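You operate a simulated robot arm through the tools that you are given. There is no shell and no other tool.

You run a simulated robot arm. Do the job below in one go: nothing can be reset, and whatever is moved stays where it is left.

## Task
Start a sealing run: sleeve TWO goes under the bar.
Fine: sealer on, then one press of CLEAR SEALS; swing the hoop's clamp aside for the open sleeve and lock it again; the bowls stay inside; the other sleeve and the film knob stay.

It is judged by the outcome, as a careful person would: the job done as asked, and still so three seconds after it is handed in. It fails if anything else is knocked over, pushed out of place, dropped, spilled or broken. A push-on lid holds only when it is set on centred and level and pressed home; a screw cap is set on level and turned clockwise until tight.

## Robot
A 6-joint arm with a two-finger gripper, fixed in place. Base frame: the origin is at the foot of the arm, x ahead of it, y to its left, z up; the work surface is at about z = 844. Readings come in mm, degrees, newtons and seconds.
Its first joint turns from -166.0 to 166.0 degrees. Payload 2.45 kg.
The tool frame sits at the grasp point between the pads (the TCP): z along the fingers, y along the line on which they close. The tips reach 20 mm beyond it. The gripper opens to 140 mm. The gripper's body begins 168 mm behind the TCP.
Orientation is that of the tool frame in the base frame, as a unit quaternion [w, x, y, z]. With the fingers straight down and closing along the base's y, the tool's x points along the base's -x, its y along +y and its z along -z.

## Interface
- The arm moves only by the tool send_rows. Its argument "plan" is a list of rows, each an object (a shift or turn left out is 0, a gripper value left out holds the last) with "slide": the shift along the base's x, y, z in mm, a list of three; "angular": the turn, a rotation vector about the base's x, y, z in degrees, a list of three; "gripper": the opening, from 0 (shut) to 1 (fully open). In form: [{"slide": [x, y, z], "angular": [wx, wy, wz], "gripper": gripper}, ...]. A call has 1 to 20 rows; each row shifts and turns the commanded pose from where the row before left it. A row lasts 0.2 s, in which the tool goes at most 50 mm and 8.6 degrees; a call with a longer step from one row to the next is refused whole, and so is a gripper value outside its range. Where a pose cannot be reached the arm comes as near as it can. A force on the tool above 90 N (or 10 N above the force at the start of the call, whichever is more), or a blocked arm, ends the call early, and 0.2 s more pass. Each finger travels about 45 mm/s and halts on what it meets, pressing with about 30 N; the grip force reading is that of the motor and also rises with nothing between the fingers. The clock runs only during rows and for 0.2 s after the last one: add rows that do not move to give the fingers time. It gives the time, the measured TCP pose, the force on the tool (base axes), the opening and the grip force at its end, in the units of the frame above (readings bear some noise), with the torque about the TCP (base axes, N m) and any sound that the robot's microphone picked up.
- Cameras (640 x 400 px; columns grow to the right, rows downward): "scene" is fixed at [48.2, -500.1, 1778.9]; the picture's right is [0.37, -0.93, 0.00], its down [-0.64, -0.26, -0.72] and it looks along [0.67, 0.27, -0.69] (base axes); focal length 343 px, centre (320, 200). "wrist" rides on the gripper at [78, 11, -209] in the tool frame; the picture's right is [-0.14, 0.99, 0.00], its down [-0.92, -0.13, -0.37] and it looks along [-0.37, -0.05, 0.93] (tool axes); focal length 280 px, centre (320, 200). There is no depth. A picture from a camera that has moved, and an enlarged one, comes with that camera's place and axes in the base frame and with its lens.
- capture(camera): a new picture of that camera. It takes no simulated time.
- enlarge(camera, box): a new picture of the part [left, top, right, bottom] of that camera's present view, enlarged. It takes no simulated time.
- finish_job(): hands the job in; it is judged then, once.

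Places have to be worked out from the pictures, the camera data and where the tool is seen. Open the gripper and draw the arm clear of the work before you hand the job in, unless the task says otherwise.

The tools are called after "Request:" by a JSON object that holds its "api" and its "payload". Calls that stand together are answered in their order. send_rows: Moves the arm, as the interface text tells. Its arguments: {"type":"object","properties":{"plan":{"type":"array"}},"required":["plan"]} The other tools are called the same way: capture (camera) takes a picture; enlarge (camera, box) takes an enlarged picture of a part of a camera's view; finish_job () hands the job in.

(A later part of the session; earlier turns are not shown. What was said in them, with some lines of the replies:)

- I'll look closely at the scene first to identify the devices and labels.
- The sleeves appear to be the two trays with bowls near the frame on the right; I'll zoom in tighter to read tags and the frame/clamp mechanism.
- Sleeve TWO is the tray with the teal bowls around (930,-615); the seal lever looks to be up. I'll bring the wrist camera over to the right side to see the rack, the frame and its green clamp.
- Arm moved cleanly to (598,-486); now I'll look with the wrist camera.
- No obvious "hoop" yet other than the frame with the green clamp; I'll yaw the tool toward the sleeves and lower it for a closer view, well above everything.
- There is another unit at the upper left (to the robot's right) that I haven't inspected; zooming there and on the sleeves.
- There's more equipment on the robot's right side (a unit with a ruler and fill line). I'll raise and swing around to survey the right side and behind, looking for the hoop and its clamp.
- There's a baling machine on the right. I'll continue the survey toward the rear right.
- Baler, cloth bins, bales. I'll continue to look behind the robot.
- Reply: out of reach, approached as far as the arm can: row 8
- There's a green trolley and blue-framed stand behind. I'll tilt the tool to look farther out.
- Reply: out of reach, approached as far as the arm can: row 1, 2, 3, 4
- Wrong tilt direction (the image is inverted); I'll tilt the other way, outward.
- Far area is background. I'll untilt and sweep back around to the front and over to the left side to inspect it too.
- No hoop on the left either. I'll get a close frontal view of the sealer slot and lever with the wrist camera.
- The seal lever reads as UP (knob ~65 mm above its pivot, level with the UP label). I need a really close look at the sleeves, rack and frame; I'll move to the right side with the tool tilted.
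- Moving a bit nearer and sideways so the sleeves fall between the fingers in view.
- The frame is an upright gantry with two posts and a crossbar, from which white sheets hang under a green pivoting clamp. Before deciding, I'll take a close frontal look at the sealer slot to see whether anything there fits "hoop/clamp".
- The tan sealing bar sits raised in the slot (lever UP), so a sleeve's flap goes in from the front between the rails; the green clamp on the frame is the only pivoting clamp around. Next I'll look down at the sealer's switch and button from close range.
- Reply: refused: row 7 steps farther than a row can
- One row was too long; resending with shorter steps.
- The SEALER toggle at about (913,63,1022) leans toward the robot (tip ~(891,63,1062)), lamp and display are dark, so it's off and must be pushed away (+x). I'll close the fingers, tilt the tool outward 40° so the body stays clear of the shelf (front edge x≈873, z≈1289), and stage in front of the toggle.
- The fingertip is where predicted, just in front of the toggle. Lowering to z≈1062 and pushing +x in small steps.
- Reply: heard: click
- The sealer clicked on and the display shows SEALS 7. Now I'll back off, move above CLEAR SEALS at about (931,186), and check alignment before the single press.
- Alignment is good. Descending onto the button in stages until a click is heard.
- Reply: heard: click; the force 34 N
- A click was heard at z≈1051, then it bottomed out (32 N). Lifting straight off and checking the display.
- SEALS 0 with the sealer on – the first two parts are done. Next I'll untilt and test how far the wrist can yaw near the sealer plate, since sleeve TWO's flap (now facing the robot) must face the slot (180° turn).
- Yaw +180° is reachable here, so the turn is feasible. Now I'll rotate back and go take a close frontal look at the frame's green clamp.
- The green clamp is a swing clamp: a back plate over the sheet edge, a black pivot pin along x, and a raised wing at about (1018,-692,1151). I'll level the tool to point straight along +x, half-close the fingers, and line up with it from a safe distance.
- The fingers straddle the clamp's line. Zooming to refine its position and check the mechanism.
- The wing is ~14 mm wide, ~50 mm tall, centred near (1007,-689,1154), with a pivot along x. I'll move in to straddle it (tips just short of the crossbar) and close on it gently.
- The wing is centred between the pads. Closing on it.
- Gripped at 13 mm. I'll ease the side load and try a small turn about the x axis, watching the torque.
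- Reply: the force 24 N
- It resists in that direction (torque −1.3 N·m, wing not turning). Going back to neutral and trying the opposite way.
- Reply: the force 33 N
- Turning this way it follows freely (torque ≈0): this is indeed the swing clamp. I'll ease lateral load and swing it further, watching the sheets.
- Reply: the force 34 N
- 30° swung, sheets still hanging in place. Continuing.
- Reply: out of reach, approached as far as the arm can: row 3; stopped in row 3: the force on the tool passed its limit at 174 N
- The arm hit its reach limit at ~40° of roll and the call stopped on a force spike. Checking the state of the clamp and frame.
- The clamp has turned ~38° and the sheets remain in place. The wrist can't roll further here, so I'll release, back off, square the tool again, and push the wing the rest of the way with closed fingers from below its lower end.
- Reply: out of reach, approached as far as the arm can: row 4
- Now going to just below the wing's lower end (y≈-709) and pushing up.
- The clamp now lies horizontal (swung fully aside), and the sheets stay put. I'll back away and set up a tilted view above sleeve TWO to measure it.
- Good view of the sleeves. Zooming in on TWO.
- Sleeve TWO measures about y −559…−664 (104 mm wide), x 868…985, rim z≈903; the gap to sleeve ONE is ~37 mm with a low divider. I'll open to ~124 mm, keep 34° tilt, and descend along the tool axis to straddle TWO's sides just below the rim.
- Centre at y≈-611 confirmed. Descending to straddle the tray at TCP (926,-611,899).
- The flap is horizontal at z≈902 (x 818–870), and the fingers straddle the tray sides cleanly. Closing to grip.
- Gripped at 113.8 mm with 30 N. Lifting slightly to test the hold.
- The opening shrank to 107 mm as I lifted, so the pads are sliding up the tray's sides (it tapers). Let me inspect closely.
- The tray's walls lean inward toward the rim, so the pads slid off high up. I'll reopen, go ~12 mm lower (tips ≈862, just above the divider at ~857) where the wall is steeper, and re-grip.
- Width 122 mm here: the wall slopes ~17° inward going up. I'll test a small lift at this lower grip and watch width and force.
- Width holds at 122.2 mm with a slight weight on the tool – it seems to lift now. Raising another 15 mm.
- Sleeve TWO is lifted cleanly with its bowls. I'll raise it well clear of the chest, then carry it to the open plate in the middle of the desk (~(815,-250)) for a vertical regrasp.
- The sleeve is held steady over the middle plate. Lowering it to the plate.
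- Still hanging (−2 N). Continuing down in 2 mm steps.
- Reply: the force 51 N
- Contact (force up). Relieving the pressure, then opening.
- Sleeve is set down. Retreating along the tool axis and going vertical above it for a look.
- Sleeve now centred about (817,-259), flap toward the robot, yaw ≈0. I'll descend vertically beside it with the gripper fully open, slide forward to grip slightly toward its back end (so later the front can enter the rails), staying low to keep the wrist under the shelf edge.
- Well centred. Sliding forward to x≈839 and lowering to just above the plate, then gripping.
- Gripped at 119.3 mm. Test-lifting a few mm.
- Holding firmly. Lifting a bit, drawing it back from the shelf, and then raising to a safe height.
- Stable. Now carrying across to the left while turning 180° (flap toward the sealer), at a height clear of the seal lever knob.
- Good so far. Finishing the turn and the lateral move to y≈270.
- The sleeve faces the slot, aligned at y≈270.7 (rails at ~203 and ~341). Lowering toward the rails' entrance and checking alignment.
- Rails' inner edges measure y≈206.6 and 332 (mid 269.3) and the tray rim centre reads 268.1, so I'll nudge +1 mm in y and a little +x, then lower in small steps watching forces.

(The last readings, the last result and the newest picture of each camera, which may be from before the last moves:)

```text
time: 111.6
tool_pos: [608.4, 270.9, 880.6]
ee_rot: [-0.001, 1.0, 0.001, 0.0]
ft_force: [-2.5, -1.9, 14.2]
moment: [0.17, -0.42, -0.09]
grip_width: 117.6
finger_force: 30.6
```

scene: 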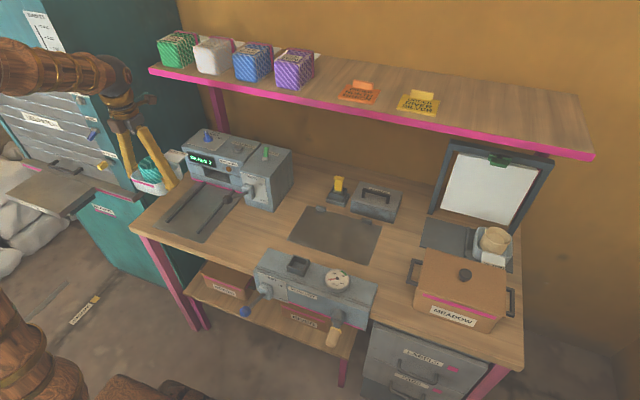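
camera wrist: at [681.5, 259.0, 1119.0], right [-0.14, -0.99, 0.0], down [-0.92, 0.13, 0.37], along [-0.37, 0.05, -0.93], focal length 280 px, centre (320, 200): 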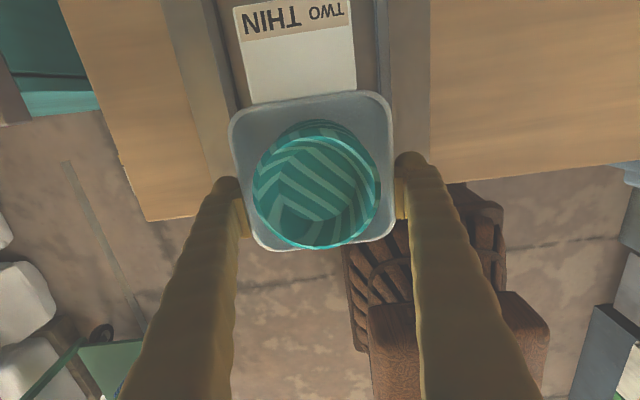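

Contact at TCP z≈880 – slightly earlier than expected for the plate. Checking the picture.

Request:
{"api": "enlarge", "payload": {"camera": "scene", "box": [150, 180, 220, 250]}}

Request:
{"api": "enlarge", "payload": {"camera": "wrist", "box": [180, 0, 460, 260]}}

Request:
{"api": "enlarge", "payload": {"camera": "scene", "box": [180, 195, 215, 230]}}

```text
5.71 times, centred on (185, 215) of scene
camera zoom: at [48.2, -500.1, 1778.9], right [0.37, -0.93, 0.0], down [-0.64, -0.26, -0.72], along [0.67, 0.27, -0.69], focal length 1962 px, centre (1091, 114)
```

zoom: 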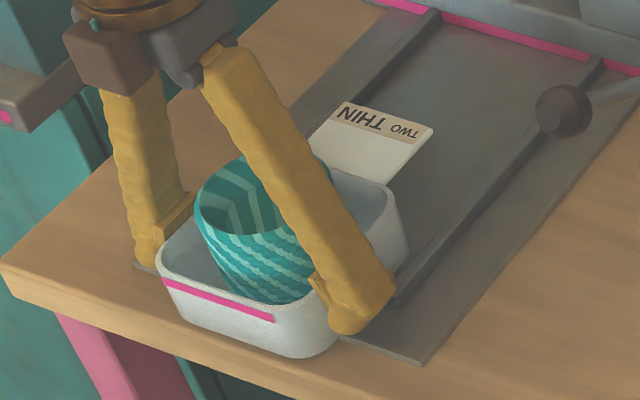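

```text
1.54 times, centred on (320, 130) of wrist
camera zoom: at [686.4, 260.6, 1088.6], right [-0.14, -0.99, 0.0], down [-0.92, 0.13, 0.37], along [-0.37, 0.05, -0.93], focal length 431 px, centre (320, 308)
```

zoom: 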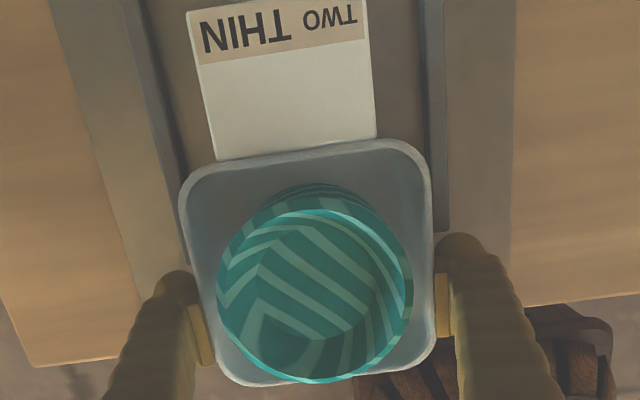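

```text
11.43 times, centred on (198, 212) of scene
camera zoom: at [48.2, -500.1, 1778.9], right [0.37, -0.93, 0.0], down [-0.64, -0.26, -0.72], along [0.67, 0.27, -0.69], focal length 3923 px, centre (1720, 57)
```

zoom: 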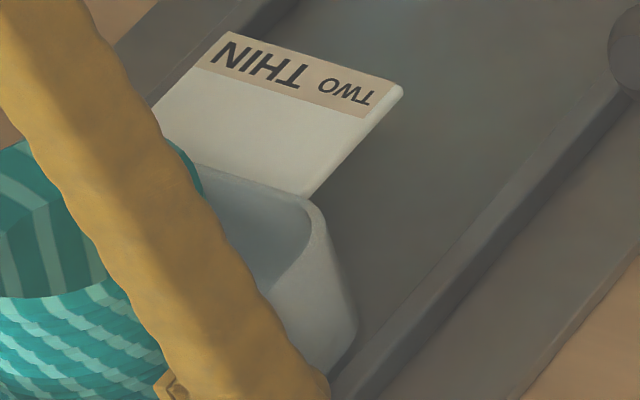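

Request:
{"api": "enlarge", "payload": {"camera": "scene", "box": [190, 208, 212, 230]}}

Request:
{"api": "enlarge", "payload": {"camera": "wrist", "box": [225, 20, 275, 180]}}

Request:
{"api": "enlarge", "payload": {"camera": "wrist", "box": [360, 20, 430, 180]}}

```text
16.00 times, centred on (201, 219) of scene
camera zoom: at [48.2, -500.1, 1778.9], right [0.37, -0.93, 0.0], down [-0.64, -0.26, -0.72], along [0.67, 0.27, -0.69], focal length 5492 px, centre (2224, -104)
```

zoom: 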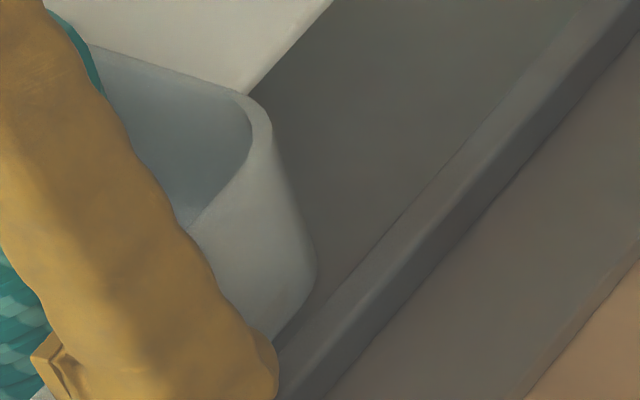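

```text
2.50 times, centred on (250, 100) of wrist
camera zoom: at [686.4, 260.6, 1088.6], right [-0.14, -0.99, 0.0], down [-0.92, 0.13, 0.37], along [-0.37, 0.05, -0.93], focal length 701 px, centre (495, 450)
```

zoom: 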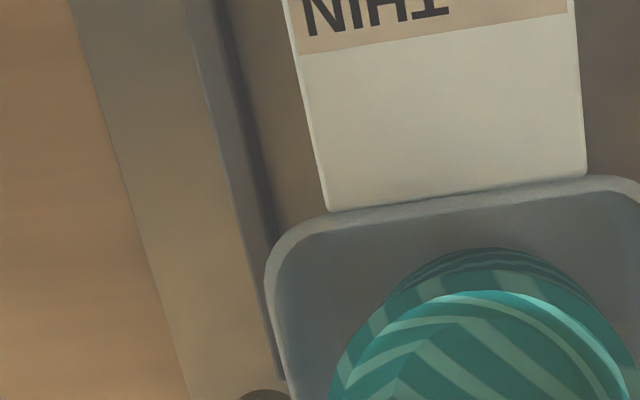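

```text
2.50 times, centred on (395, 100) of wrist
camera zoom: at [686.4, 260.6, 1088.6], right [-0.14, -0.99, 0.0], down [-0.92, 0.13, 0.37], along [-0.37, 0.05, -0.93], focal length 701 px, centre (132, 450)
```

zoom: 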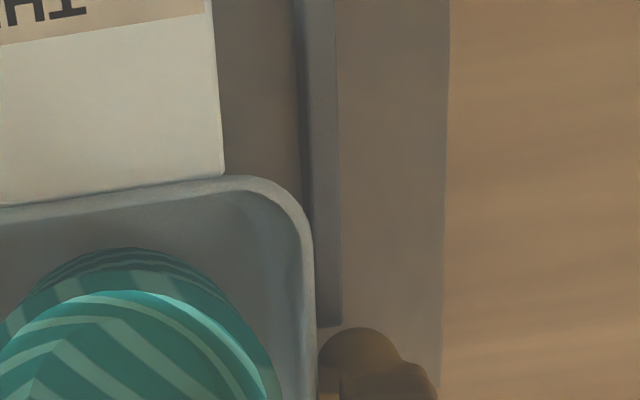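

The contact centre lies toward +y and the sleeve seems ~1.5 mm too far left, probably brushing the left rail. I'll lift, shift −1.6 mm in y, and lower again.

Request:
{"api": "send_rows", "payload": {"plan": [{"slide": [0, 0, 5]}, {"slide": [0, -1.6, 0]}, {}, {"slide": [0, 0, -3]}, {"slide": [0, 0, -2]}, {}]}}

Request:
{"api": "send_rows", "payload": {"plan": [{"slide": [0, 0, -1.5]}, {}]}}

```text
time: 113.0
tool_pos: [608.8, 268.8, 880.3]
ee_rot: [-0.001, 1.0, 0.001, 0.0]
ft_force: [-5.1, -0.1, 20.6]
moment: [0.06, -0.44, -0.02]
grip_width: 117.6
finger_force: 29.5
```

```text
time: 113.6
tool_pos: [608.7, 268.8, 878.7]
ee_rot: [-0.002, 1.0, 0.001, 0.002]
ft_force: [-3.3, -1.8, 44.2]
moment: [-0.02, -0.87, -0.01]
grip_width: 118.5
finger_force: 30.0
```

Now the contact is symmetric and centred under the tray (flat on the plate). Easing off and releasing.

Request:
{"api": "send_rows", "payload": {"plan": [{"slide": [0, 0, 2]}, {}, {"gripper": 0.9}, {"gripper": 0.98}, {"gripper": 0.98}]}}

Request:
{"api": "capture", "payload": {"camera": "wrist"}}

Request:
{"api": "enlarge", "payload": {"camera": "scene", "box": [150, 180, 220, 250]}}

```text
time: 114.8
tool_pos: [608.2, 268.7, 880.6]
ee_rot: [-0.001, 1.0, 0.001, -0.001]
ft_force: [-0.6, -0.5, 0.6]
moment: [-0.01, 0.02, 0.02]
grip_width: 137.1
finger_force: 0.2
```

```text
taken
camera wrist: at [686.5, 258.8, 1088.2], right [-0.14, -0.99, 0.0], down [-0.92, 0.13, 0.37], along [-0.37, 0.05, -0.93], focal length 280 px, centre (320, 200)
```

wrist: 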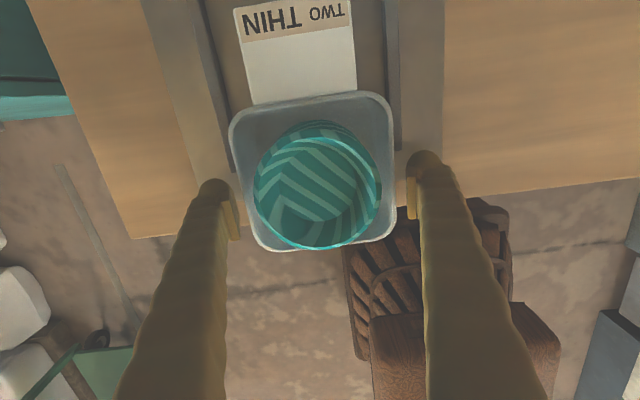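

```text
5.71 times, centred on (185, 215) of scene
camera zoom: at [48.2, -500.1, 1778.9], right [0.37, -0.93, 0.0], down [-0.64, -0.26, -0.72], along [0.67, 0.27, -0.69], focal length 1962 px, centre (1091, 114)
```

zoom: 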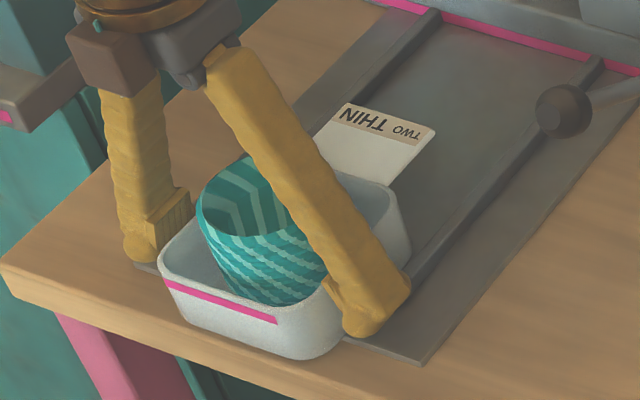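

Sleeve TWO rests at the rail entrance with its bowls. I'll rise, swing the tool back to yaw 0, close the fingers, and come down behind the sleeve to push it along the rails.

Request:
{"api": "send_rows", "payload": {"plan": [{"slide": [0, 0, 20]}, {"slide": [0, 0, 40]}, {"slide": [0, 0, 45]}, {"slide": [0, 0, 45]}, {"slide": [0, 0, 45]}, {"slide": [-40, 0, 0], "angular": [0, 0, -8]}, {"slide": [-35, 0, 0], "angular": [0, 0, -8]}, {"angular": [0, 0, -8]}, {"angular": [0, 0, -8], "gripper": 0}, {"angular": [0, 0, -8]}, {"angular": [0, 0, -8]}, {"angular": [0, 0, -8]}, {"angular": [0, 0, -8]}, {"angular": [0, 0, -8]}, {"angular": [0, 0, -8]}, {"angular": [0, 0, -8]}, {"angular": [0, 0, -8]}, {"angular": [0, 0, -8]}, {"angular": [0, 0, -8]}, {"angular": [0, 0, -8]}]}}

Request:
{"api": "send_rows", "payload": {"plan": [{"angular": [0, 0, -8]}, {"angular": [0, 0, -8]}, {"angular": [0, 0, -8]}, {"angular": [0, 0, -8]}, {"angular": [0, 0, -8]}, {"angular": [0, 0, -8]}, {"angular": [0, 0, -8]}, {"angular": [0, 0, -4]}, {}]}}

Request:
{"api": "capture", "payload": {"camera": "wrist"}}

Request:
{"api": "enlarge", "payload": {"camera": "scene", "box": [130, 140, 270, 250]}}

```text
time: 119.0
tool_pos: [533.2, 267.7, 1073.9]
ee_rot: [0.001, -0.5, 0.866, 0.0]
ft_force: [0.0, -0.4, 0.6]
moment: [0.04, -0.01, -0.01]
grip_width: 0.0
finger_force: 29.6
```

```text
time: 121.0
tool_pos: [534.2, 268.3, 1074.9]
ee_rot: [0.001, -0.001, 1.0, 0.0]
ft_force: [-0.2, -0.1, 0.5]
moment: [-0.01, -0.02, 0.01]
grip_width: 0.1
finger_force: 29.5
```

```text
taken
camera wrist: at [454.6, 281.3, 1283.5], right [0.14, 0.99, 0.0], down [0.92, -0.13, 0.37], along [0.37, -0.05, -0.93], focal length 280 px, centre (320, 200)
```

wrist: 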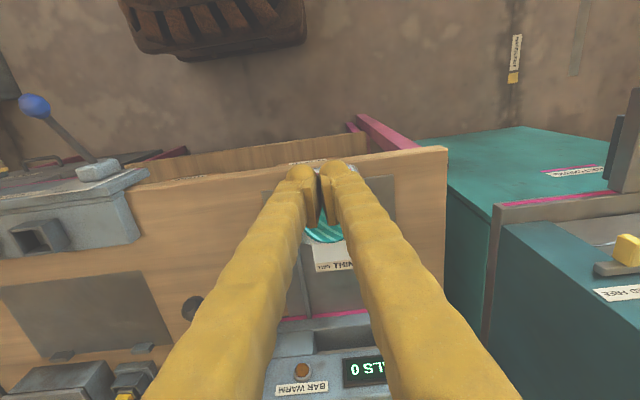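

```text
3.64 times, centred on (200, 195) of scene
camera zoom: at [48.2, -500.1, 1778.9], right [0.37, -0.93, 0.0], down [-0.64, -0.26, -0.72], along [0.67, 0.27, -0.69], focal length 1248 px, centre (756, 218)
```

zoom: 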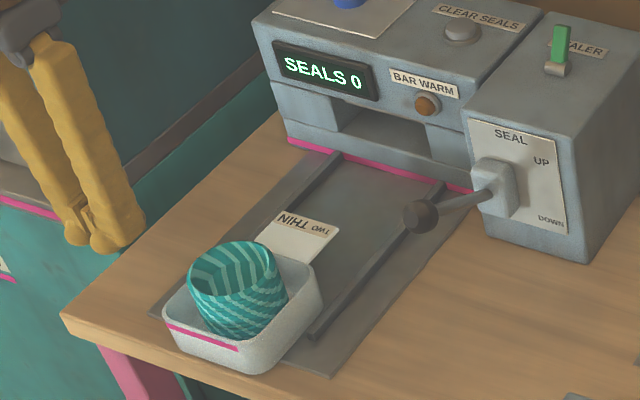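

The sleeve sits square at the rail entrance, back edge ~x 567. Descending behind it and starting the push gently.

Request:
{"api": "send_rows", "payload": {"plan": [{"slide": [-8, 1, -40]}, {"slide": [0, 0, -45]}, {"slide": [0, 0, -45]}, {"slide": [0, 0, -40]}, {"slide": [0, 0, -24]}, {"slide": [0, 0, -3]}, {"slide": [8, 0, 0]}, {"slide": [8, 0, 0]}, {"slide": [6, 0, 0]}, {"slide": [6, 0, 0]}, {"slide": [6, 0, 0]}, {}]}}

Request:
{"api": "capture", "payload": {"camera": "wrist"}}

Request:
{"api": "enlarge", "payload": {"camera": "scene", "box": [130, 140, 270, 250]}}

```text
time: 123.6
tool_pos: [558.6, 270.4, 877.8]
ee_rot: [0.0, -0.001, 1.0, 0.0]
ft_force: [-0.8, 0.4, -0.2]
moment: [-0.01, 0.0, -0.01]
grip_width: 5.9
finger_force: 29.7
```

```text
taken
camera wrist: at [480.8, 281.9, 1086.5], right [0.14, 0.99, 0.0], down [0.92, -0.13, 0.37], along [0.37, -0.05, -0.93], focal length 280 px, centre (320, 200)
```

wrist: 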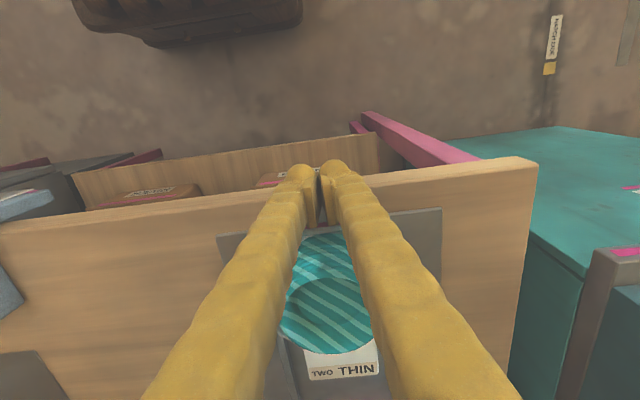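

```text
3.64 times, centred on (200, 195) of scene
camera zoom: at [48.2, -500.1, 1778.9], right [0.37, -0.93, 0.0], down [-0.64, -0.26, -0.72], along [0.67, 0.27, -0.69], focal length 1248 px, centre (756, 218)
```

zoom: 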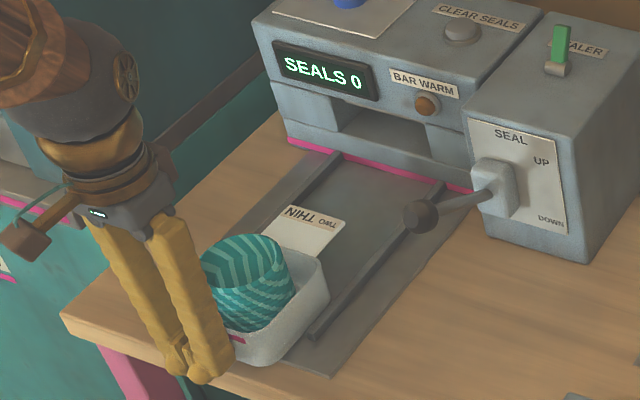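

The sleeve began sliding with almost no force. Continuing the push along the rails.

Request:
{"api": "send_rows", "payload": {"plan": [{"slide": [7, 0, 0]}, {"slide": [7, 0, 0]}, {"slide": [7, 0, 0]}, {"slide": [7, 0, 0]}, {"slide": [7, 0, 0]}, {"slide": [7, 0, 0]}, {"slide": [7, 0, 0]}, {"slide": [7, 0, 0]}, {}]}}

Request:
{"api": "enlarge", "payload": {"camera": "scene", "box": [130, 140, 270, 250]}}

Request:
{"api": "capture", "payload": {"camera": "wrist"}}

```text
time: 125.6
tool_pos: [614.9, 269.8, 877.7]
ee_rot: [0.0, 0.0, 1.0, -0.002]
ft_force: [-0.2, 0.7, -1.2]
moment: [-0.01, 0.06, -0.02]
grip_width: 5.9
finger_force: 29.2
```

```text
3.64 times, centred on (200, 195) of scene
camera zoom: at [48.2, -500.1, 1778.9], right [0.37, -0.93, 0.0], down [-0.64, -0.26, -0.72], along [0.67, 0.27, -0.69], focal length 1248 px, centre (756, 218)
```

zoom: 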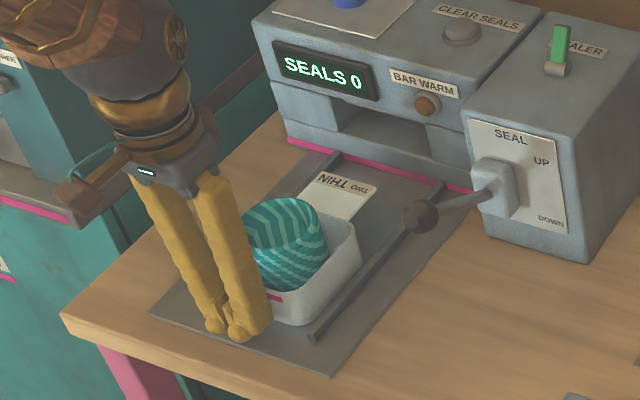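

```text
taken
camera wrist: at [536.7, 282.0, 1085.9], right [0.14, 0.99, 0.0], down [0.92, -0.12, 0.37], along [0.37, -0.05, -0.93], focal length 280 px, centre (320, 200)
```

wrist: 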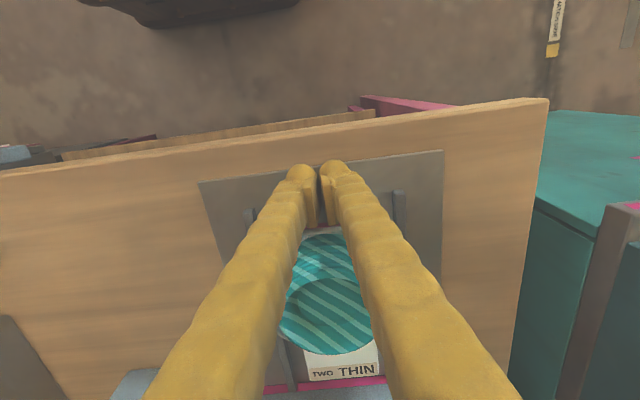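

Sliding straight between the rails. Continuing until the flap is just short of the slot.

Request:
{"api": "send_rows", "payload": {"plan": [{"slide": [7, 0, 0]}, {"slide": [7, 0, 0]}, {"slide": [7, 0, 0]}, {"slide": [7, 0, 0]}, {"slide": [7, 0, 0]}, {"slide": [7, 0, 0]}, {"slide": [7, 0, 0]}, {"slide": [7, 0, 0]}, {"slide": [7, 0, 0]}, {}]}}

Request:
{"api": "enlarge", "payload": {"camera": "scene", "box": [160, 130, 270, 220]}}

Request:
{"api": "capture", "payload": {"camera": "wrist"}}

```text
time: 127.8
tool_pos: [677.2, 270.7, 877.3]
ee_rot: [0.0, 0.0, 1.0, 0.0]
ft_force: [-0.8, 0.4, -0.5]
moment: [0.01, 0.02, -0.02]
grip_width: 0.2
finger_force: 29.2
```

```text
4.44 times, centred on (215, 175) of scene
camera zoom: at [48.2, -500.1, 1778.9], right [0.37, -0.93, 0.0], down [-0.64, -0.26, -0.72], along [0.67, 0.27, -0.69], focal length 1526 px, centre (787, 311)
```

zoom: 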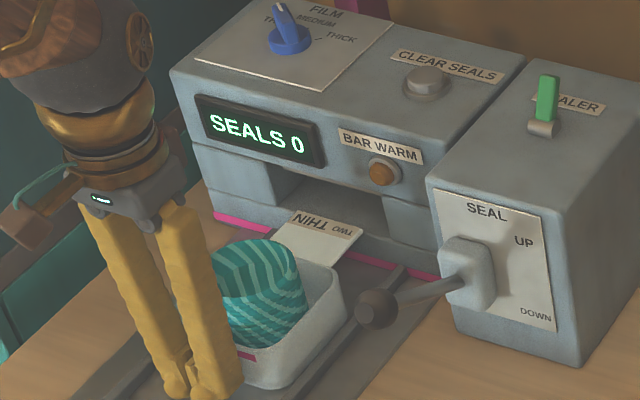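

```text
taken
camera wrist: at [599.5, 282.4, 1086.2], right [0.14, 0.99, 0.0], down [0.92, -0.13, 0.37], along [0.37, -0.05, -0.93], focal length 280 px, centre (320, 200)
```

wrist: 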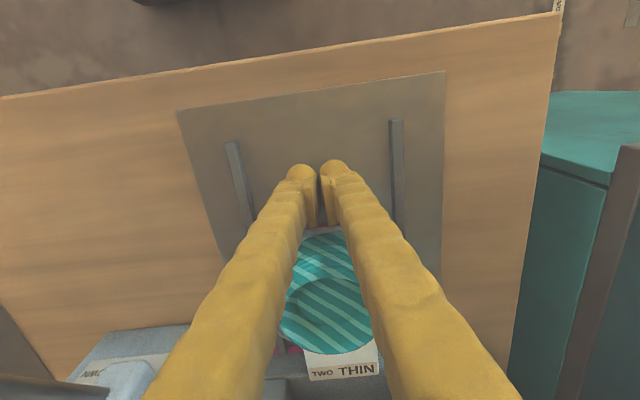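

The flap is level with the slot opening, tip ≈ x 855–864. Continuing to push it under the bar, checking forces.

Request:
{"api": "send_rows", "payload": {"plan": [{"slide": [6, 0, 0]}, {"slide": [6, 0, 0]}, {"slide": [6, 0, 0]}, {"slide": [6, 0, 0]}, {}]}}

Request:
{"api": "enlarge", "payload": {"camera": "scene", "box": [160, 130, 270, 220]}}

```text
time: 129.0
tool_pos: [702.9, 269.7, 876.4]
ee_rot: [0.0, -0.002, 1.0, -0.001]
ft_force: [-0.4, 0.1, -0.8]
moment: [-0.01, 0.01, -0.02]
grip_width: 6.1
finger_force: 29.3
```

```text
4.44 times, centred on (215, 175) of scene
camera zoom: at [48.2, -500.1, 1778.9], right [0.37, -0.93, 0.0], down [-0.64, -0.26, -0.72], along [0.67, 0.27, -0.69], focal length 1526 px, centre (787, 311)
```

zoom: 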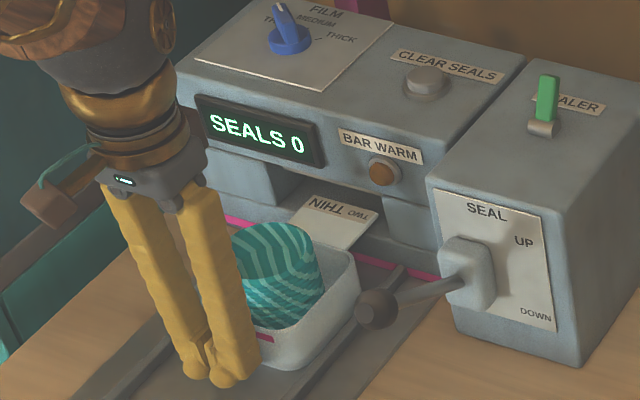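

The flap is entering the slot cleanly. Continuing in small steps.

Request:
{"api": "send_rows", "payload": {"plan": [{"slide": [5, 0, 0]}, {"slide": [5, 0, 0]}, {"slide": [5, 0, 0]}, {"slide": [5, 0, 0]}, {}]}}

Request:
{"api": "enlarge", "payload": {"camera": "scene", "box": [160, 130, 270, 220]}}

```text
time: 130.2
tool_pos: [722.4, 270.6, 879.3]
ee_rot: [0.001, -0.001, 1.0, -0.002]
ft_force: [-0.4, -0.6, 0.5]
moment: [-0.01, 0.02, 0.0]
grip_width: 5.9
finger_force: 29.5
```

```text
4.44 times, centred on (215, 175) of scene
camera zoom: at [48.2, -500.1, 1778.9], right [0.37, -0.93, 0.0], down [-0.64, -0.26, -0.72], along [0.67, 0.27, -0.69], focal length 1526 px, centre (787, 311)
```

zoom: 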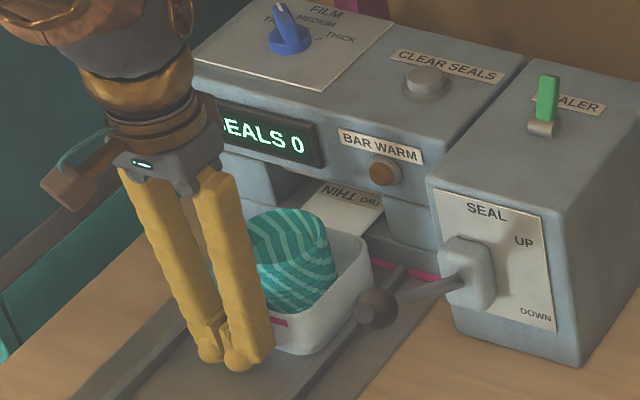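

Request:
{"api": "send_rows", "payload": {"plan": [{"slide": [4, 0, 0]}, {"slide": [4, 0, 0]}, {}]}}

Request:
{"api": "send_rows", "payload": {"plan": [{"slide": [4, 0, 0]}, {"slide": [2, 0, 0]}, {}]}}

Request:
{"api": "enlarge", "payload": {"camera": "scene", "box": [160, 130, 270, 220]}}

Request:
{"api": "capture", "payload": {"camera": "wrist"}}

```text
time: 131.0
tool_pos: [731.4, 270.8, 877.1]
ee_rot: [0.0, -0.001, 1.0, -0.001]
ft_force: [-0.2, 0.5, 0.8]
moment: [0.02, 0.04, 0.01]
grip_width: 6.2
finger_force: 29.2
```

```text
time: 131.8
tool_pos: [736.6, 269.6, 877.6]
ee_rot: [0.0, -0.001, 1.0, -0.001]
ft_force: [-1.5, -0.2, 0.0]
moment: [0.03, -0.02, -0.01]
grip_width: 5.8
finger_force: 29.8
```

```text
4.44 times, centred on (215, 175) of scene
camera zoom: at [48.2, -500.1, 1778.9], right [0.37, -0.93, 0.0], down [-0.64, -0.26, -0.72], along [0.67, 0.27, -0.69], focal length 1526 px, centre (787, 311)
```

zoom: 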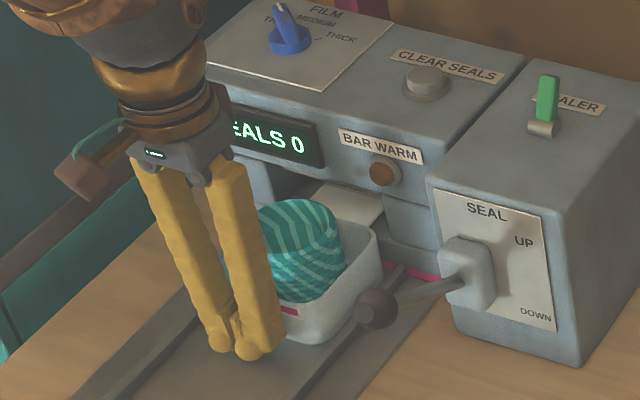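

```text
taken
camera wrist: at [657.7, 282.3, 1086.0], right [0.14, 0.99, 0.0], down [0.92, -0.13, 0.37], along [0.37, -0.05, -0.93], focal length 280 px, centre (320, 200)
```

wrist: 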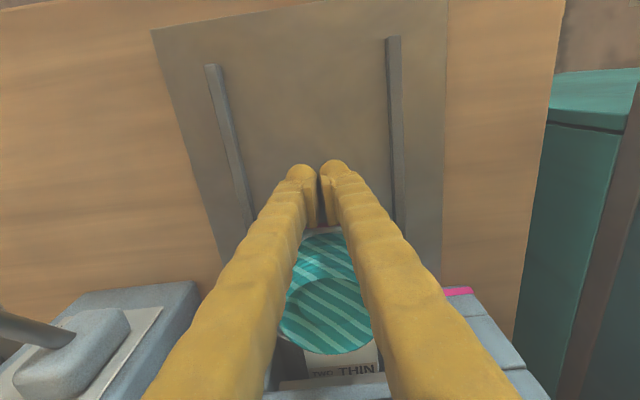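

No resistance yet; the label is going under the machine's bar. A few more small steps until it seats.

Request:
{"api": "send_rows", "payload": {"plan": [{"slide": [3, 0, 0]}, {"slide": [3, 0, 0]}, {}]}}

Request:
{"api": "send_rows", "payload": {"plan": [{"slide": [3, 0, 0]}, {"slide": [3, 0, 0]}, {}]}}

Request:
{"api": "enlarge", "payload": {"camera": "scene", "box": [160, 130, 270, 220]}}

```text
time: 132.6
tool_pos: [738.1, 270.5, 879.0]
ee_rot: [-0.003, -0.001, 1.0, -0.002]
ft_force: [-87.1, 8.3, 24.5]
moment: [0.22, 0.35, 0.17]
grip_width: 5.7
finger_force: 29.3
```

```text
time: 132.9
tool_pos: [738.5, 267.9, 876.8]
ee_rot: [-0.004, 0.0, 1.0, -0.002]
ft_force: [-10.3, 2.3, -1.2]
moment: [-0.01, 0.11, 0.01]
grip_width: 6.0
finger_force: 29.8
stopped in row 1: the force on the tool passed its limit at 107 N (the readings are from after the stop); the commanded pose is now the measured one
```

```text
4.44 times, centred on (215, 175) of scene
camera zoom: at [48.2, -500.1, 1778.9], right [0.37, -0.93, 0.0], down [-0.64, -0.26, -0.72], along [0.67, 0.27, -0.69], focal length 1526 px, centre (787, 311)
```

zoom: 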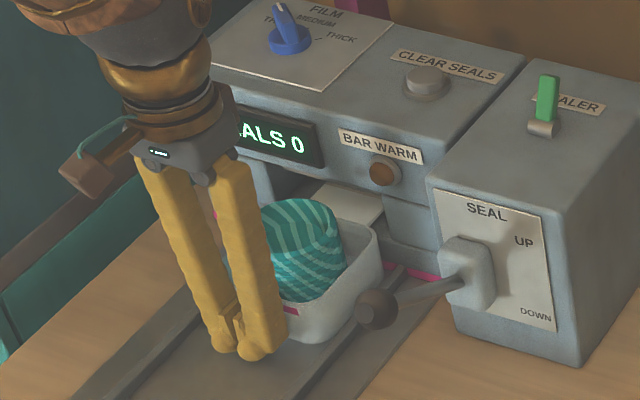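

The sleeve is seated against the machine with the flap under the bar. Backing off and lifting clear, then inspecting.

Request:
{"api": "send_rows", "payload": {"plan": [{"slide": [-15, 0, 0]}, {"slide": [-30, 0, 0]}, {"slide": [-30, 0, 20]}, {"slide": [-20, 0, 40]}, {"slide": [-20, 0, 45]}, {"slide": [0, 0, 45]}, {"slide": [0, 0, 45]}, {"slide": [0, 0, 30], "angular": [0, -8, 0]}, {"angular": [0, -8, 0]}, {"angular": [0, -8, 0]}, {"angular": [0, -8, 0]}, {}]}}

Request:
{"api": "capture", "payload": {"camera": "wrist"}}

Request:
{"api": "enlarge", "payload": {"camera": "scene", "box": [160, 120, 300, 230]}}

```text
time: 135.5
tool_pos: [623.9, 268.6, 1101.8]
ee_rot: [0.272, 0.001, 0.962, -0.002]
ft_force: [-0.1, 0.4, -0.3]
moment: [0.0, 0.03, 0.01]
grip_width: 0.1
finger_force: 29.5
```

```text
taken
camera wrist: at [446.9, 281.4, 1238.0], right [0.12, 0.99, 0.07], down [0.59, -0.13, 0.8], along [0.8, -0.05, -0.6], focal length 280 px, centre (320, 200)
```

wrist: 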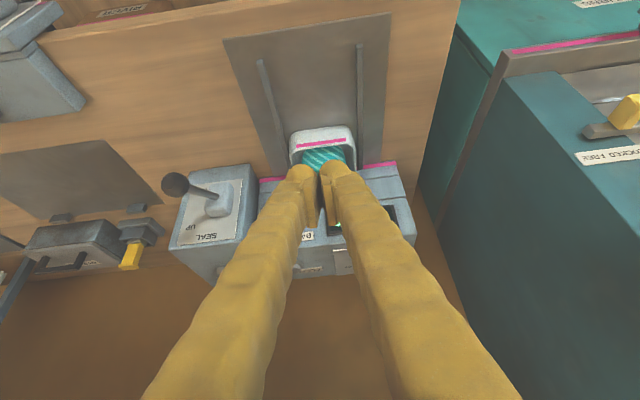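

```text
3.64 times, centred on (230, 175) of scene
camera zoom: at [48.2, -500.1, 1778.9], right [0.37, -0.93, 0.0], down [-0.64, -0.26, -0.72], along [0.67, 0.27, -0.69], focal length 1248 px, centre (647, 291)
```

zoom: 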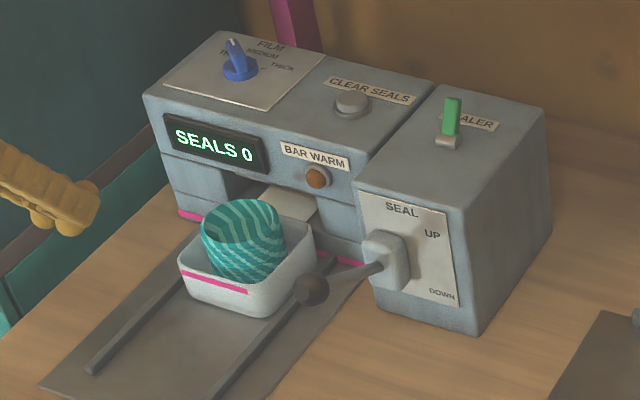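

Sleeve TWO sits between the rails with its flap under the bar, bowls inside, SEALS 0, lever UP. Now I'll return to the frame to lock the clamp again.

Request:
{"api": "send_rows", "payload": {"plan": [{"slide": [-10, -20, 40]}, {"slide": [0, -45, 20]}, {"slide": [0, -47, 0]}, {"slide": [0, -47, 0]}, {"slide": [0, -47, 0]}, {"slide": [0, -47, 0]}, {"slide": [0, -47, 0]}, {"slide": [0, -47, 0]}, {"slide": [0, -47, 0]}, {"slide": [0, -47, 0]}, {"slide": [0, -47, 0]}, {"slide": [0, -47, 0]}, {"slide": [0, -47, 0]}, {"slide": [0, -47, 0]}, {"slide": [0, -47, 0]}, {"slide": [0, -47, 0]}, {"slide": [0, -47, 0]}, {"slide": [0, -47, 0]}]}}

Request:
{"api": "send_rows", "payload": {"plan": [{"angular": [0, -8, 0], "slide": [20, -30, 0]}, {"angular": [0, -8, 0], "slide": [20, -30, 0]}, {"angular": [0, -8, 0], "slide": [20, -30, 0]}, {"angular": [0, -8, 0], "slide": [20, -30, 0]}, {"angular": [0, -8, 0], "slide": [20, -30, 0]}, {"angular": [0, -8, 0], "slide": [30, -20, 0]}, {"angular": [0, -8, 0], "slide": [40, -17, 20]}, {"angular": [0, -2.4, 0], "slide": [40, 0, 10]}, {"slide": [40, 0, 0]}, {}]}}

Request:
{"api": "capture", "payload": {"camera": "wrist"}}

Request:
{"api": "enlarge", "payload": {"camera": "scene", "box": [430, 130, 560, 260]}}

```text
time: 139.3
tool_pos: [612.6, -547.3, 1161.9]
ee_rot: [0.272, 0.001, 0.962, -0.002]
ft_force: [-0.6, -0.4, -0.3]
moment: [0.0, 0.0, 0.03]
grip_width: 0.2
finger_force: 29.8
```

```text
time: 141.5
tool_pos: [864.3, -736.2, 1191.9]
ee_rot: [0.707, 0.003, 0.707, -0.002]
ft_force: [-0.2, 0.1, -0.1]
moment: [-0.01, 0.04, -0.03]
grip_width: 0.0
finger_force: 29.7
```

```text
taken
camera wrist: at [655.6, -722.9, 1112.9], right [0.0, 0.99, 0.14], down [-0.37, -0.13, 0.92], along [0.93, -0.06, 0.36], focal length 280 px, centre (320, 200)
```

wrist: 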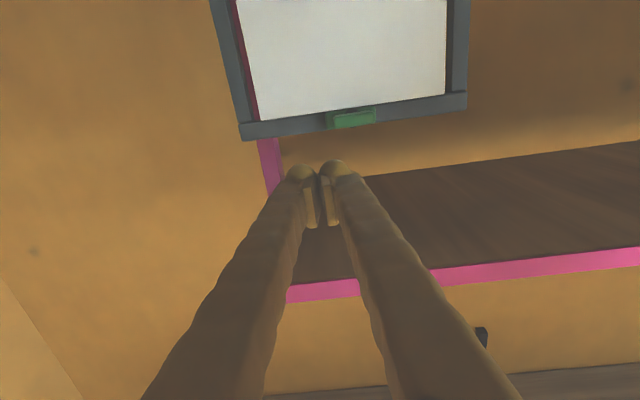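

```text
3.08 times, centred on (495, 195) of scene
camera zoom: at [48.2, -500.1, 1778.9], right [0.37, -0.93, 0.0], down [-0.64, -0.26, -0.72], along [0.67, 0.27, -0.69], focal length 1056 px, centre (-218, 215)
```

zoom: 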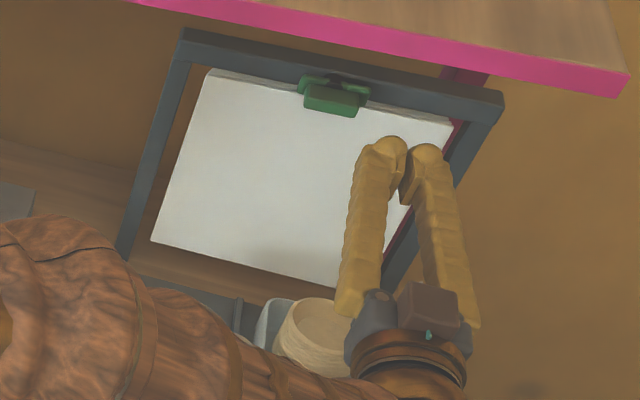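

The clamp is still horizontal. I'll go above its −y end (y≈-712) and push down to turn it back.

Request:
{"api": "send_rows", "payload": {"plan": [{"slide": [40, 24, 0]}, {"slide": [45, 0, 0]}, {"slide": [43, 0, 0]}, {}, {"slide": [0, 0, -10]}, {"slide": [0, 0, -8]}, {"slide": [0, 0, -6]}, {"slide": [0, 0, -6]}, {"slide": [0, 0, -6]}, {}]}}

Request:
{"api": "enlarge", "payload": {"camera": "scene", "box": [470, 135, 530, 183]}}

Request:
{"api": "enlarge", "payload": {"camera": "wrist", "box": [240, 90, 400, 210]}}

```text
time: 143.3
tool_pos: [987.7, -716.1, 1175.2]
ee_rot: [0.712, 0.001, 0.702, -0.005]
ft_force: [-2.7, -2.0, 4.5]
moment: [0.09, 0.02, 0.06]
grip_width: 0.1
finger_force: 29.2
stopped in row 9: the force on the tool passed its limit at 100 N (the readings are from after the stop); the commanded pose is now the measured one
```

```text
8.33 times, centred on (500, 159) of scene
camera zoom: at [48.2, -500.1, 1778.9], right [0.37, -0.93, 0.0], down [-0.64, -0.26, -0.72], along [0.67, 0.27, -0.69], focal length 2861 px, centre (-1180, 542)
```

zoom: 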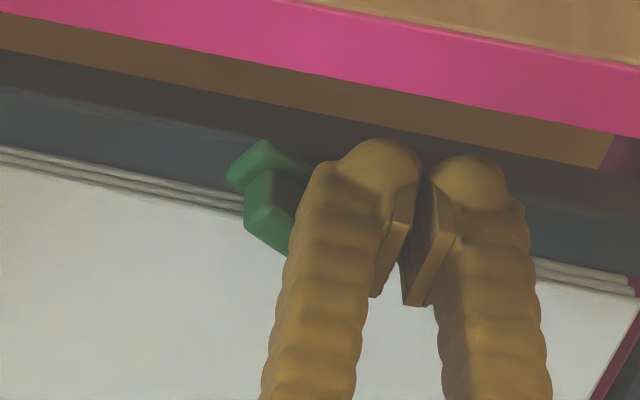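

```text
3.33 times, centred on (320, 150) of wrist
camera zoom: at [779.5, -702.0, 1093.5], right [0.01, 0.99, 0.13], down [-0.38, -0.12, 0.92], along [0.92, -0.06, 0.38], focal length 935 px, centre (320, 367)
```

zoom: 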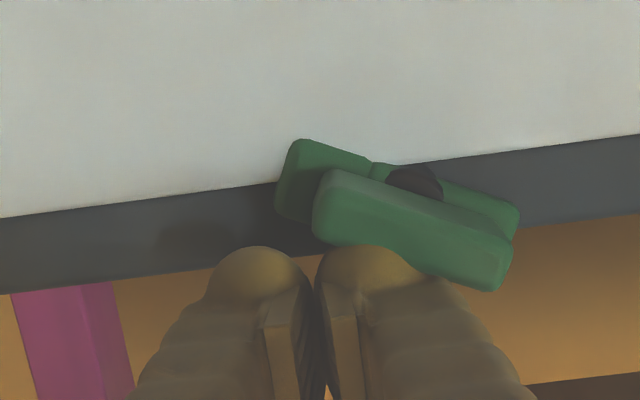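

The clamp has come back ~20° but my finger was too near the pivot for leverage (force stop). I'll back up, shift outward to the wing's end, and push down again.

Request:
{"api": "send_rows", "payload": {"plan": [{"slide": [0, 0, 8]}, {"slide": [4, -7, 0], "angular": [0, 0.8, 0]}, {}, {"slide": [0, 0, -8]}, {"slide": [0, 0, -4]}, {"slide": [0, 0, -4]}, {"slide": [0, 0, -4]}, {}]}}

Request:
{"api": "enlarge", "payload": {"camera": "wrist", "box": [240, 90, 400, 210]}}

```text
time: 145.1
tool_pos: [991.1, -723.6, 1164.5]
ee_rot: [0.707, 0.001, 0.707, -0.005]
ft_force: [-5.5, -19.0, 8.5]
moment: [-0.02, 0.23, 0.23]
grip_width: 0.3
finger_force: 29.7
```

```text
3.33 times, centred on (320, 150) of wrist
camera zoom: at [782.0, -709.4, 1084.4], right [0.01, 0.99, 0.13], down [-0.37, -0.12, 0.92], along [0.93, -0.06, 0.37], focal length 935 px, centre (320, 367)
```

zoom: 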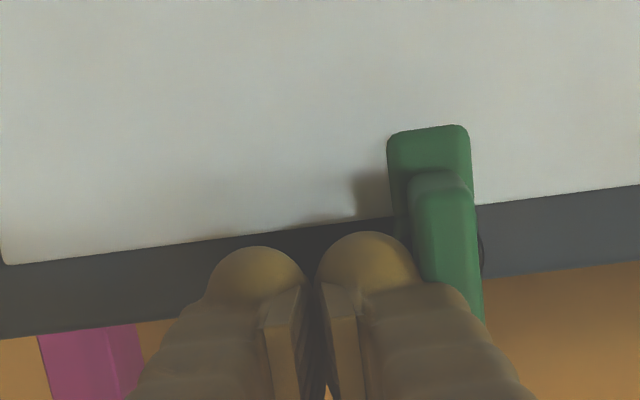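

The clamp has swung back to vertical. Backing off sideways and checking that it's fully home.

Request:
{"api": "send_rows", "payload": {"plan": [{"slide": [0, -10, 0]}, {"slide": [-30, 0, 0]}, {"slide": [-45, 0, 0]}, {"slide": [-45, 0, -5], "gripper": 0.45}, {"slide": [0, 30, -5]}, {"slide": [0, 15, 0]}, {}]}}

Request:
{"api": "capture", "payload": {"camera": "wrist"}}

Request:
{"api": "enlarge", "payload": {"camera": "wrist", "box": [270, 110, 370, 190]}}

Request:
{"api": "enlarge", "payload": {"camera": "scene", "box": [480, 140, 520, 172]}}

```text
time: 146.7
tool_pos: [872.4, -687.0, 1152.8]
ee_rot: [0.707, 0.0, 0.707, -0.005]
ft_force: [0.5, 0.6, -0.8]
moment: [0.0, 0.01, 0.01]
grip_width: 63.0
finger_force: 0.1
```

```text
taken
camera wrist: at [663.1, -673.6, 1074.1], right [0.01, 0.99, 0.13], down [-0.37, -0.12, 0.92], along [0.93, -0.06, 0.37], focal length 280 px, centre (320, 200)
```

wrist: 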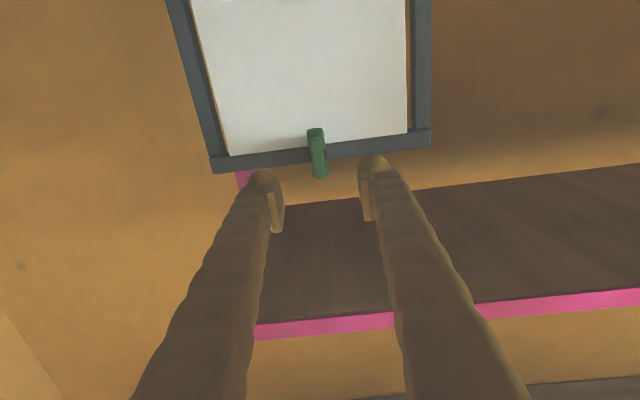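

```text
5.00 times, centred on (320, 150) of wrist
camera zoom: at [663.1, -673.6, 1074.1], right [0.01, 0.99, 0.13], down [-0.37, -0.12, 0.92], along [0.93, -0.06, 0.37], focal length 1402 px, centre (320, 450)
```

zoom: 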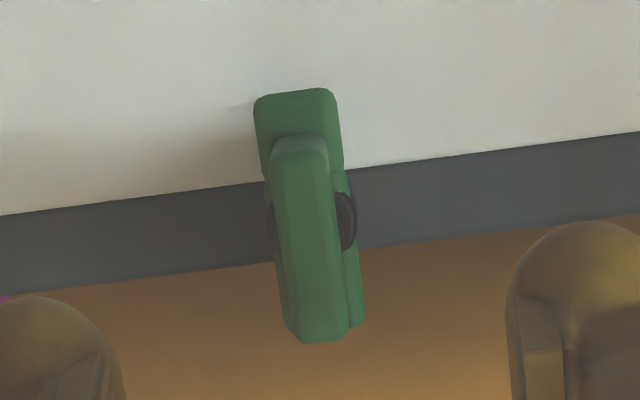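

```text
12.50 times, centred on (500, 156) of scene
camera zoom: at [48.2, -500.1, 1778.9], right [0.37, -0.93, 0.0], down [-0.64, -0.26, -0.72], along [0.67, 0.27, -0.69], focal length 4291 px, centre (-1930, 750)
```

zoom: 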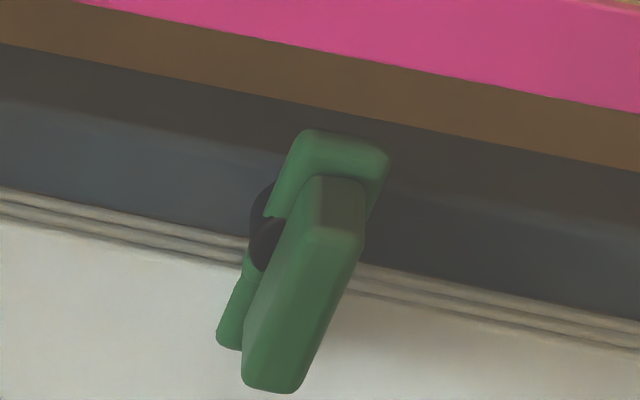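

The clamp looks identical to its original locked pose. I'll withdraw the arm to the clear home area with the gripper open and do final checks.

Request:
{"api": "send_rows", "payload": {"plan": [{"slide": [-45, 0, 0], "gripper": 1}, {"slide": [-45, 10, 0]}, {"slide": [-45, 20, 0], "angular": [0, 8, 0]}, {"slide": [-40, 25, 0], "angular": [0, 8, 0]}, {"slide": [-30, 30, 10], "angular": [0, 8, 0]}, {"slide": [-10, 40, 10], "angular": [0, 8, 0]}, {"slide": [0, 40, 20], "angular": [0, 8, 0]}, {"slide": [0, 40, 20], "angular": [0, 8, 0]}, {"slide": [0, 40, 20], "angular": [0, 8, 0]}, {"slide": [0, 40, 20], "angular": [0, 8, 0]}, {"slide": [0, 40, 20], "angular": [0, 8, 0]}, {"slide": [-10, 40, 20], "angular": [0, 8, 0]}, {"slide": [-20, 40, 10], "angular": [0, 8, 0]}, {"slide": [-20, 40, 10], "angular": [0, 2, 0]}, {"slide": [-20, 40, 0]}, {"slide": [-20, 40, 0]}, {"slide": [-20, 40, 0]}, {"slide": [-20, 40, 0]}]}}

Request:
{"api": "capture", "payload": {"camera": "scene"}}

Request:
{"api": "capture", "payload": {"camera": "wrist"}}

```text
time: 150.5
tool_pos: [527.8, -81.2, 1314.7]
ee_rot: [0.0, -0.003, 1.0, -0.004]
ft_force: [-0.2, -0.8, -0.1]
moment: [0.03, 0.02, 0.02]
grip_width: 140.3
finger_force: 0.0
```

```text
taken
```

scene: 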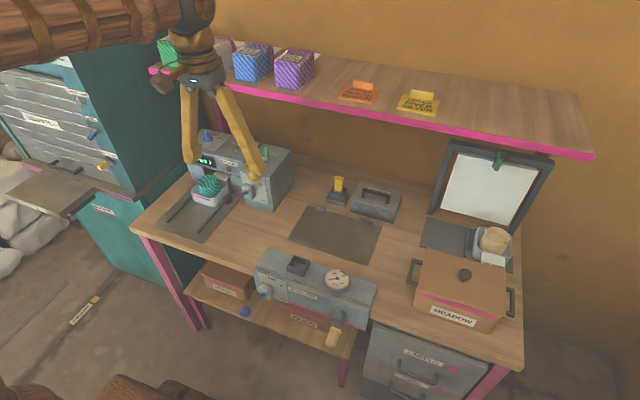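

```text
taken
camera wrist: at [449.3, -69.1, 1521.9], right [0.13, 0.99, -0.01], down [0.92, -0.12, 0.37], along [0.36, -0.06, -0.93], focal length 280 px, centre (320, 200)
```

wrist: 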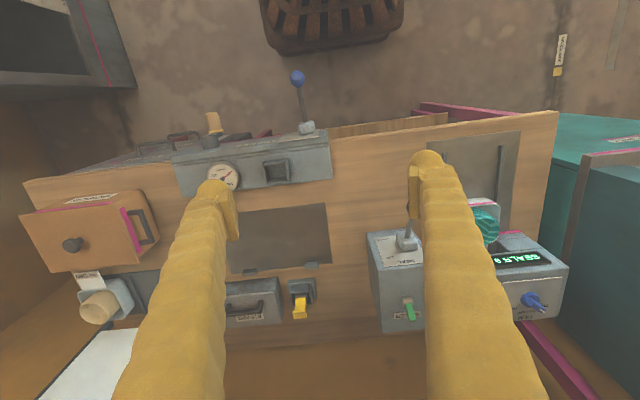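

Checking sleeve ONE, the clamp, and the sealer in close-up against the starting pictures.

Request:
{"api": "enlarge", "payload": {"camera": "scene", "box": [415, 200, 535, 275]}}

Request:
{"api": "enlarge", "payload": {"camera": "scene", "box": [185, 125, 300, 215]}}

Request:
{"api": "enlarge", "payload": {"camera": "scene", "box": [430, 135, 560, 216]}}

```text
5.33 times, centred on (475, 238) of scene
camera zoom: at [48.2, -500.1, 1778.9], right [0.37, -0.93, 0.0], down [-0.64, -0.26, -0.72], along [0.67, 0.27, -0.69], focal length 1831 px, centre (-507, 0)
```

zoom: 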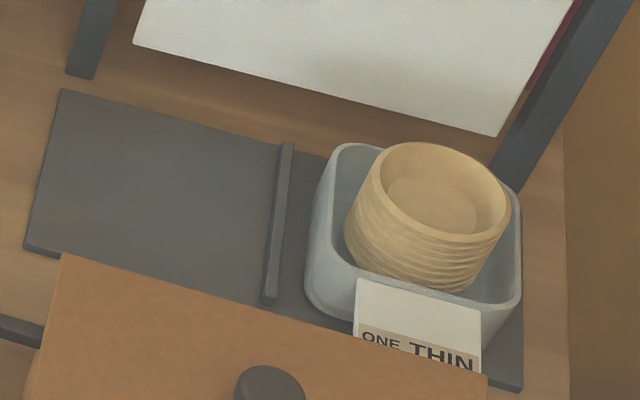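

```text
4.44 times, centred on (242, 170) of scene
camera zoom: at [48.2, -500.1, 1778.9], right [0.37, -0.93, 0.0], down [-0.64, -0.26, -0.72], along [0.67, 0.27, -0.69], focal length 1526 px, centre (664, 333)
```

zoom: 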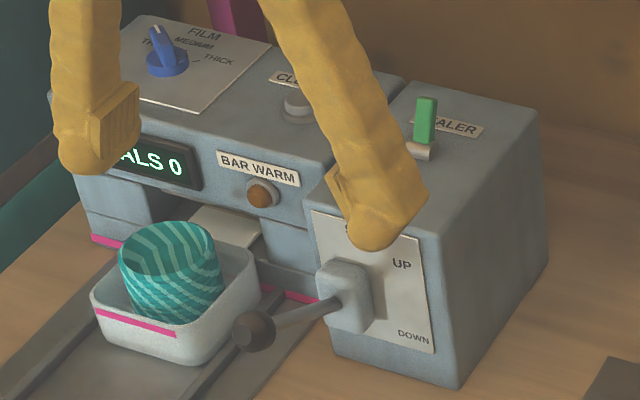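

```text
4.92 times, centred on (495, 176) of scene
camera zoom: at [48.2, -500.1, 1778.9], right [0.37, -0.93, 0.0], down [-0.64, -0.26, -0.72], along [0.67, 0.27, -0.69], focal length 1690 px, centre (-542, 321)
```

zoom: 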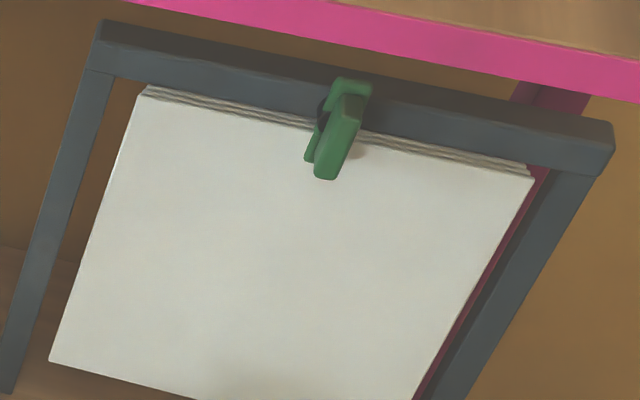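

Everything checks out:
- The sealer is on and the display reads SEALS 0 after one press of CLEAR SEALS.
- Sleeve TWO's flap is under the bar and its bowls are inside.
- The clamp is back in its locked position, and the sheets are undisturbed.
- Sleeve ONE and the film knob are unchanged.
- The gripper is open and the arm is clear.

Handing the job in.

Request:
{"api": "finish_job", "payload": {}}

```text
The job is handed in.
```

The sealing run is set up and handed in: sleeve TWO sits between the rails with its flap under the bar and its bowls still inside.

- **Sealer:** it is on. I pressed CLEAR SEALS once, and the counter went from 7 to 0.
- **Clamp:** I took "the hoop" to be the upright frame with the hanging white sheets, and its clamp to be the green one on the crossbar. I swung it fully aside before moving the sleeve and turned it back afterwards. It matches its starting position in the pictures, though I heard no click when it closed. The sheets did not move.
- **Left alone:** sleeve ONE and the film knob look exactly as they did at the start.
- **SEAL lever:** I left it UP, since you did not ask for a seal and the BAR WARM lamp had not lit.

Three moves briefly passed the arm's force limit: one while opening the clamp, one while closing it, and one when the sleeve came up against the sealer. I saw no damage or shift in the pictures afterwards.
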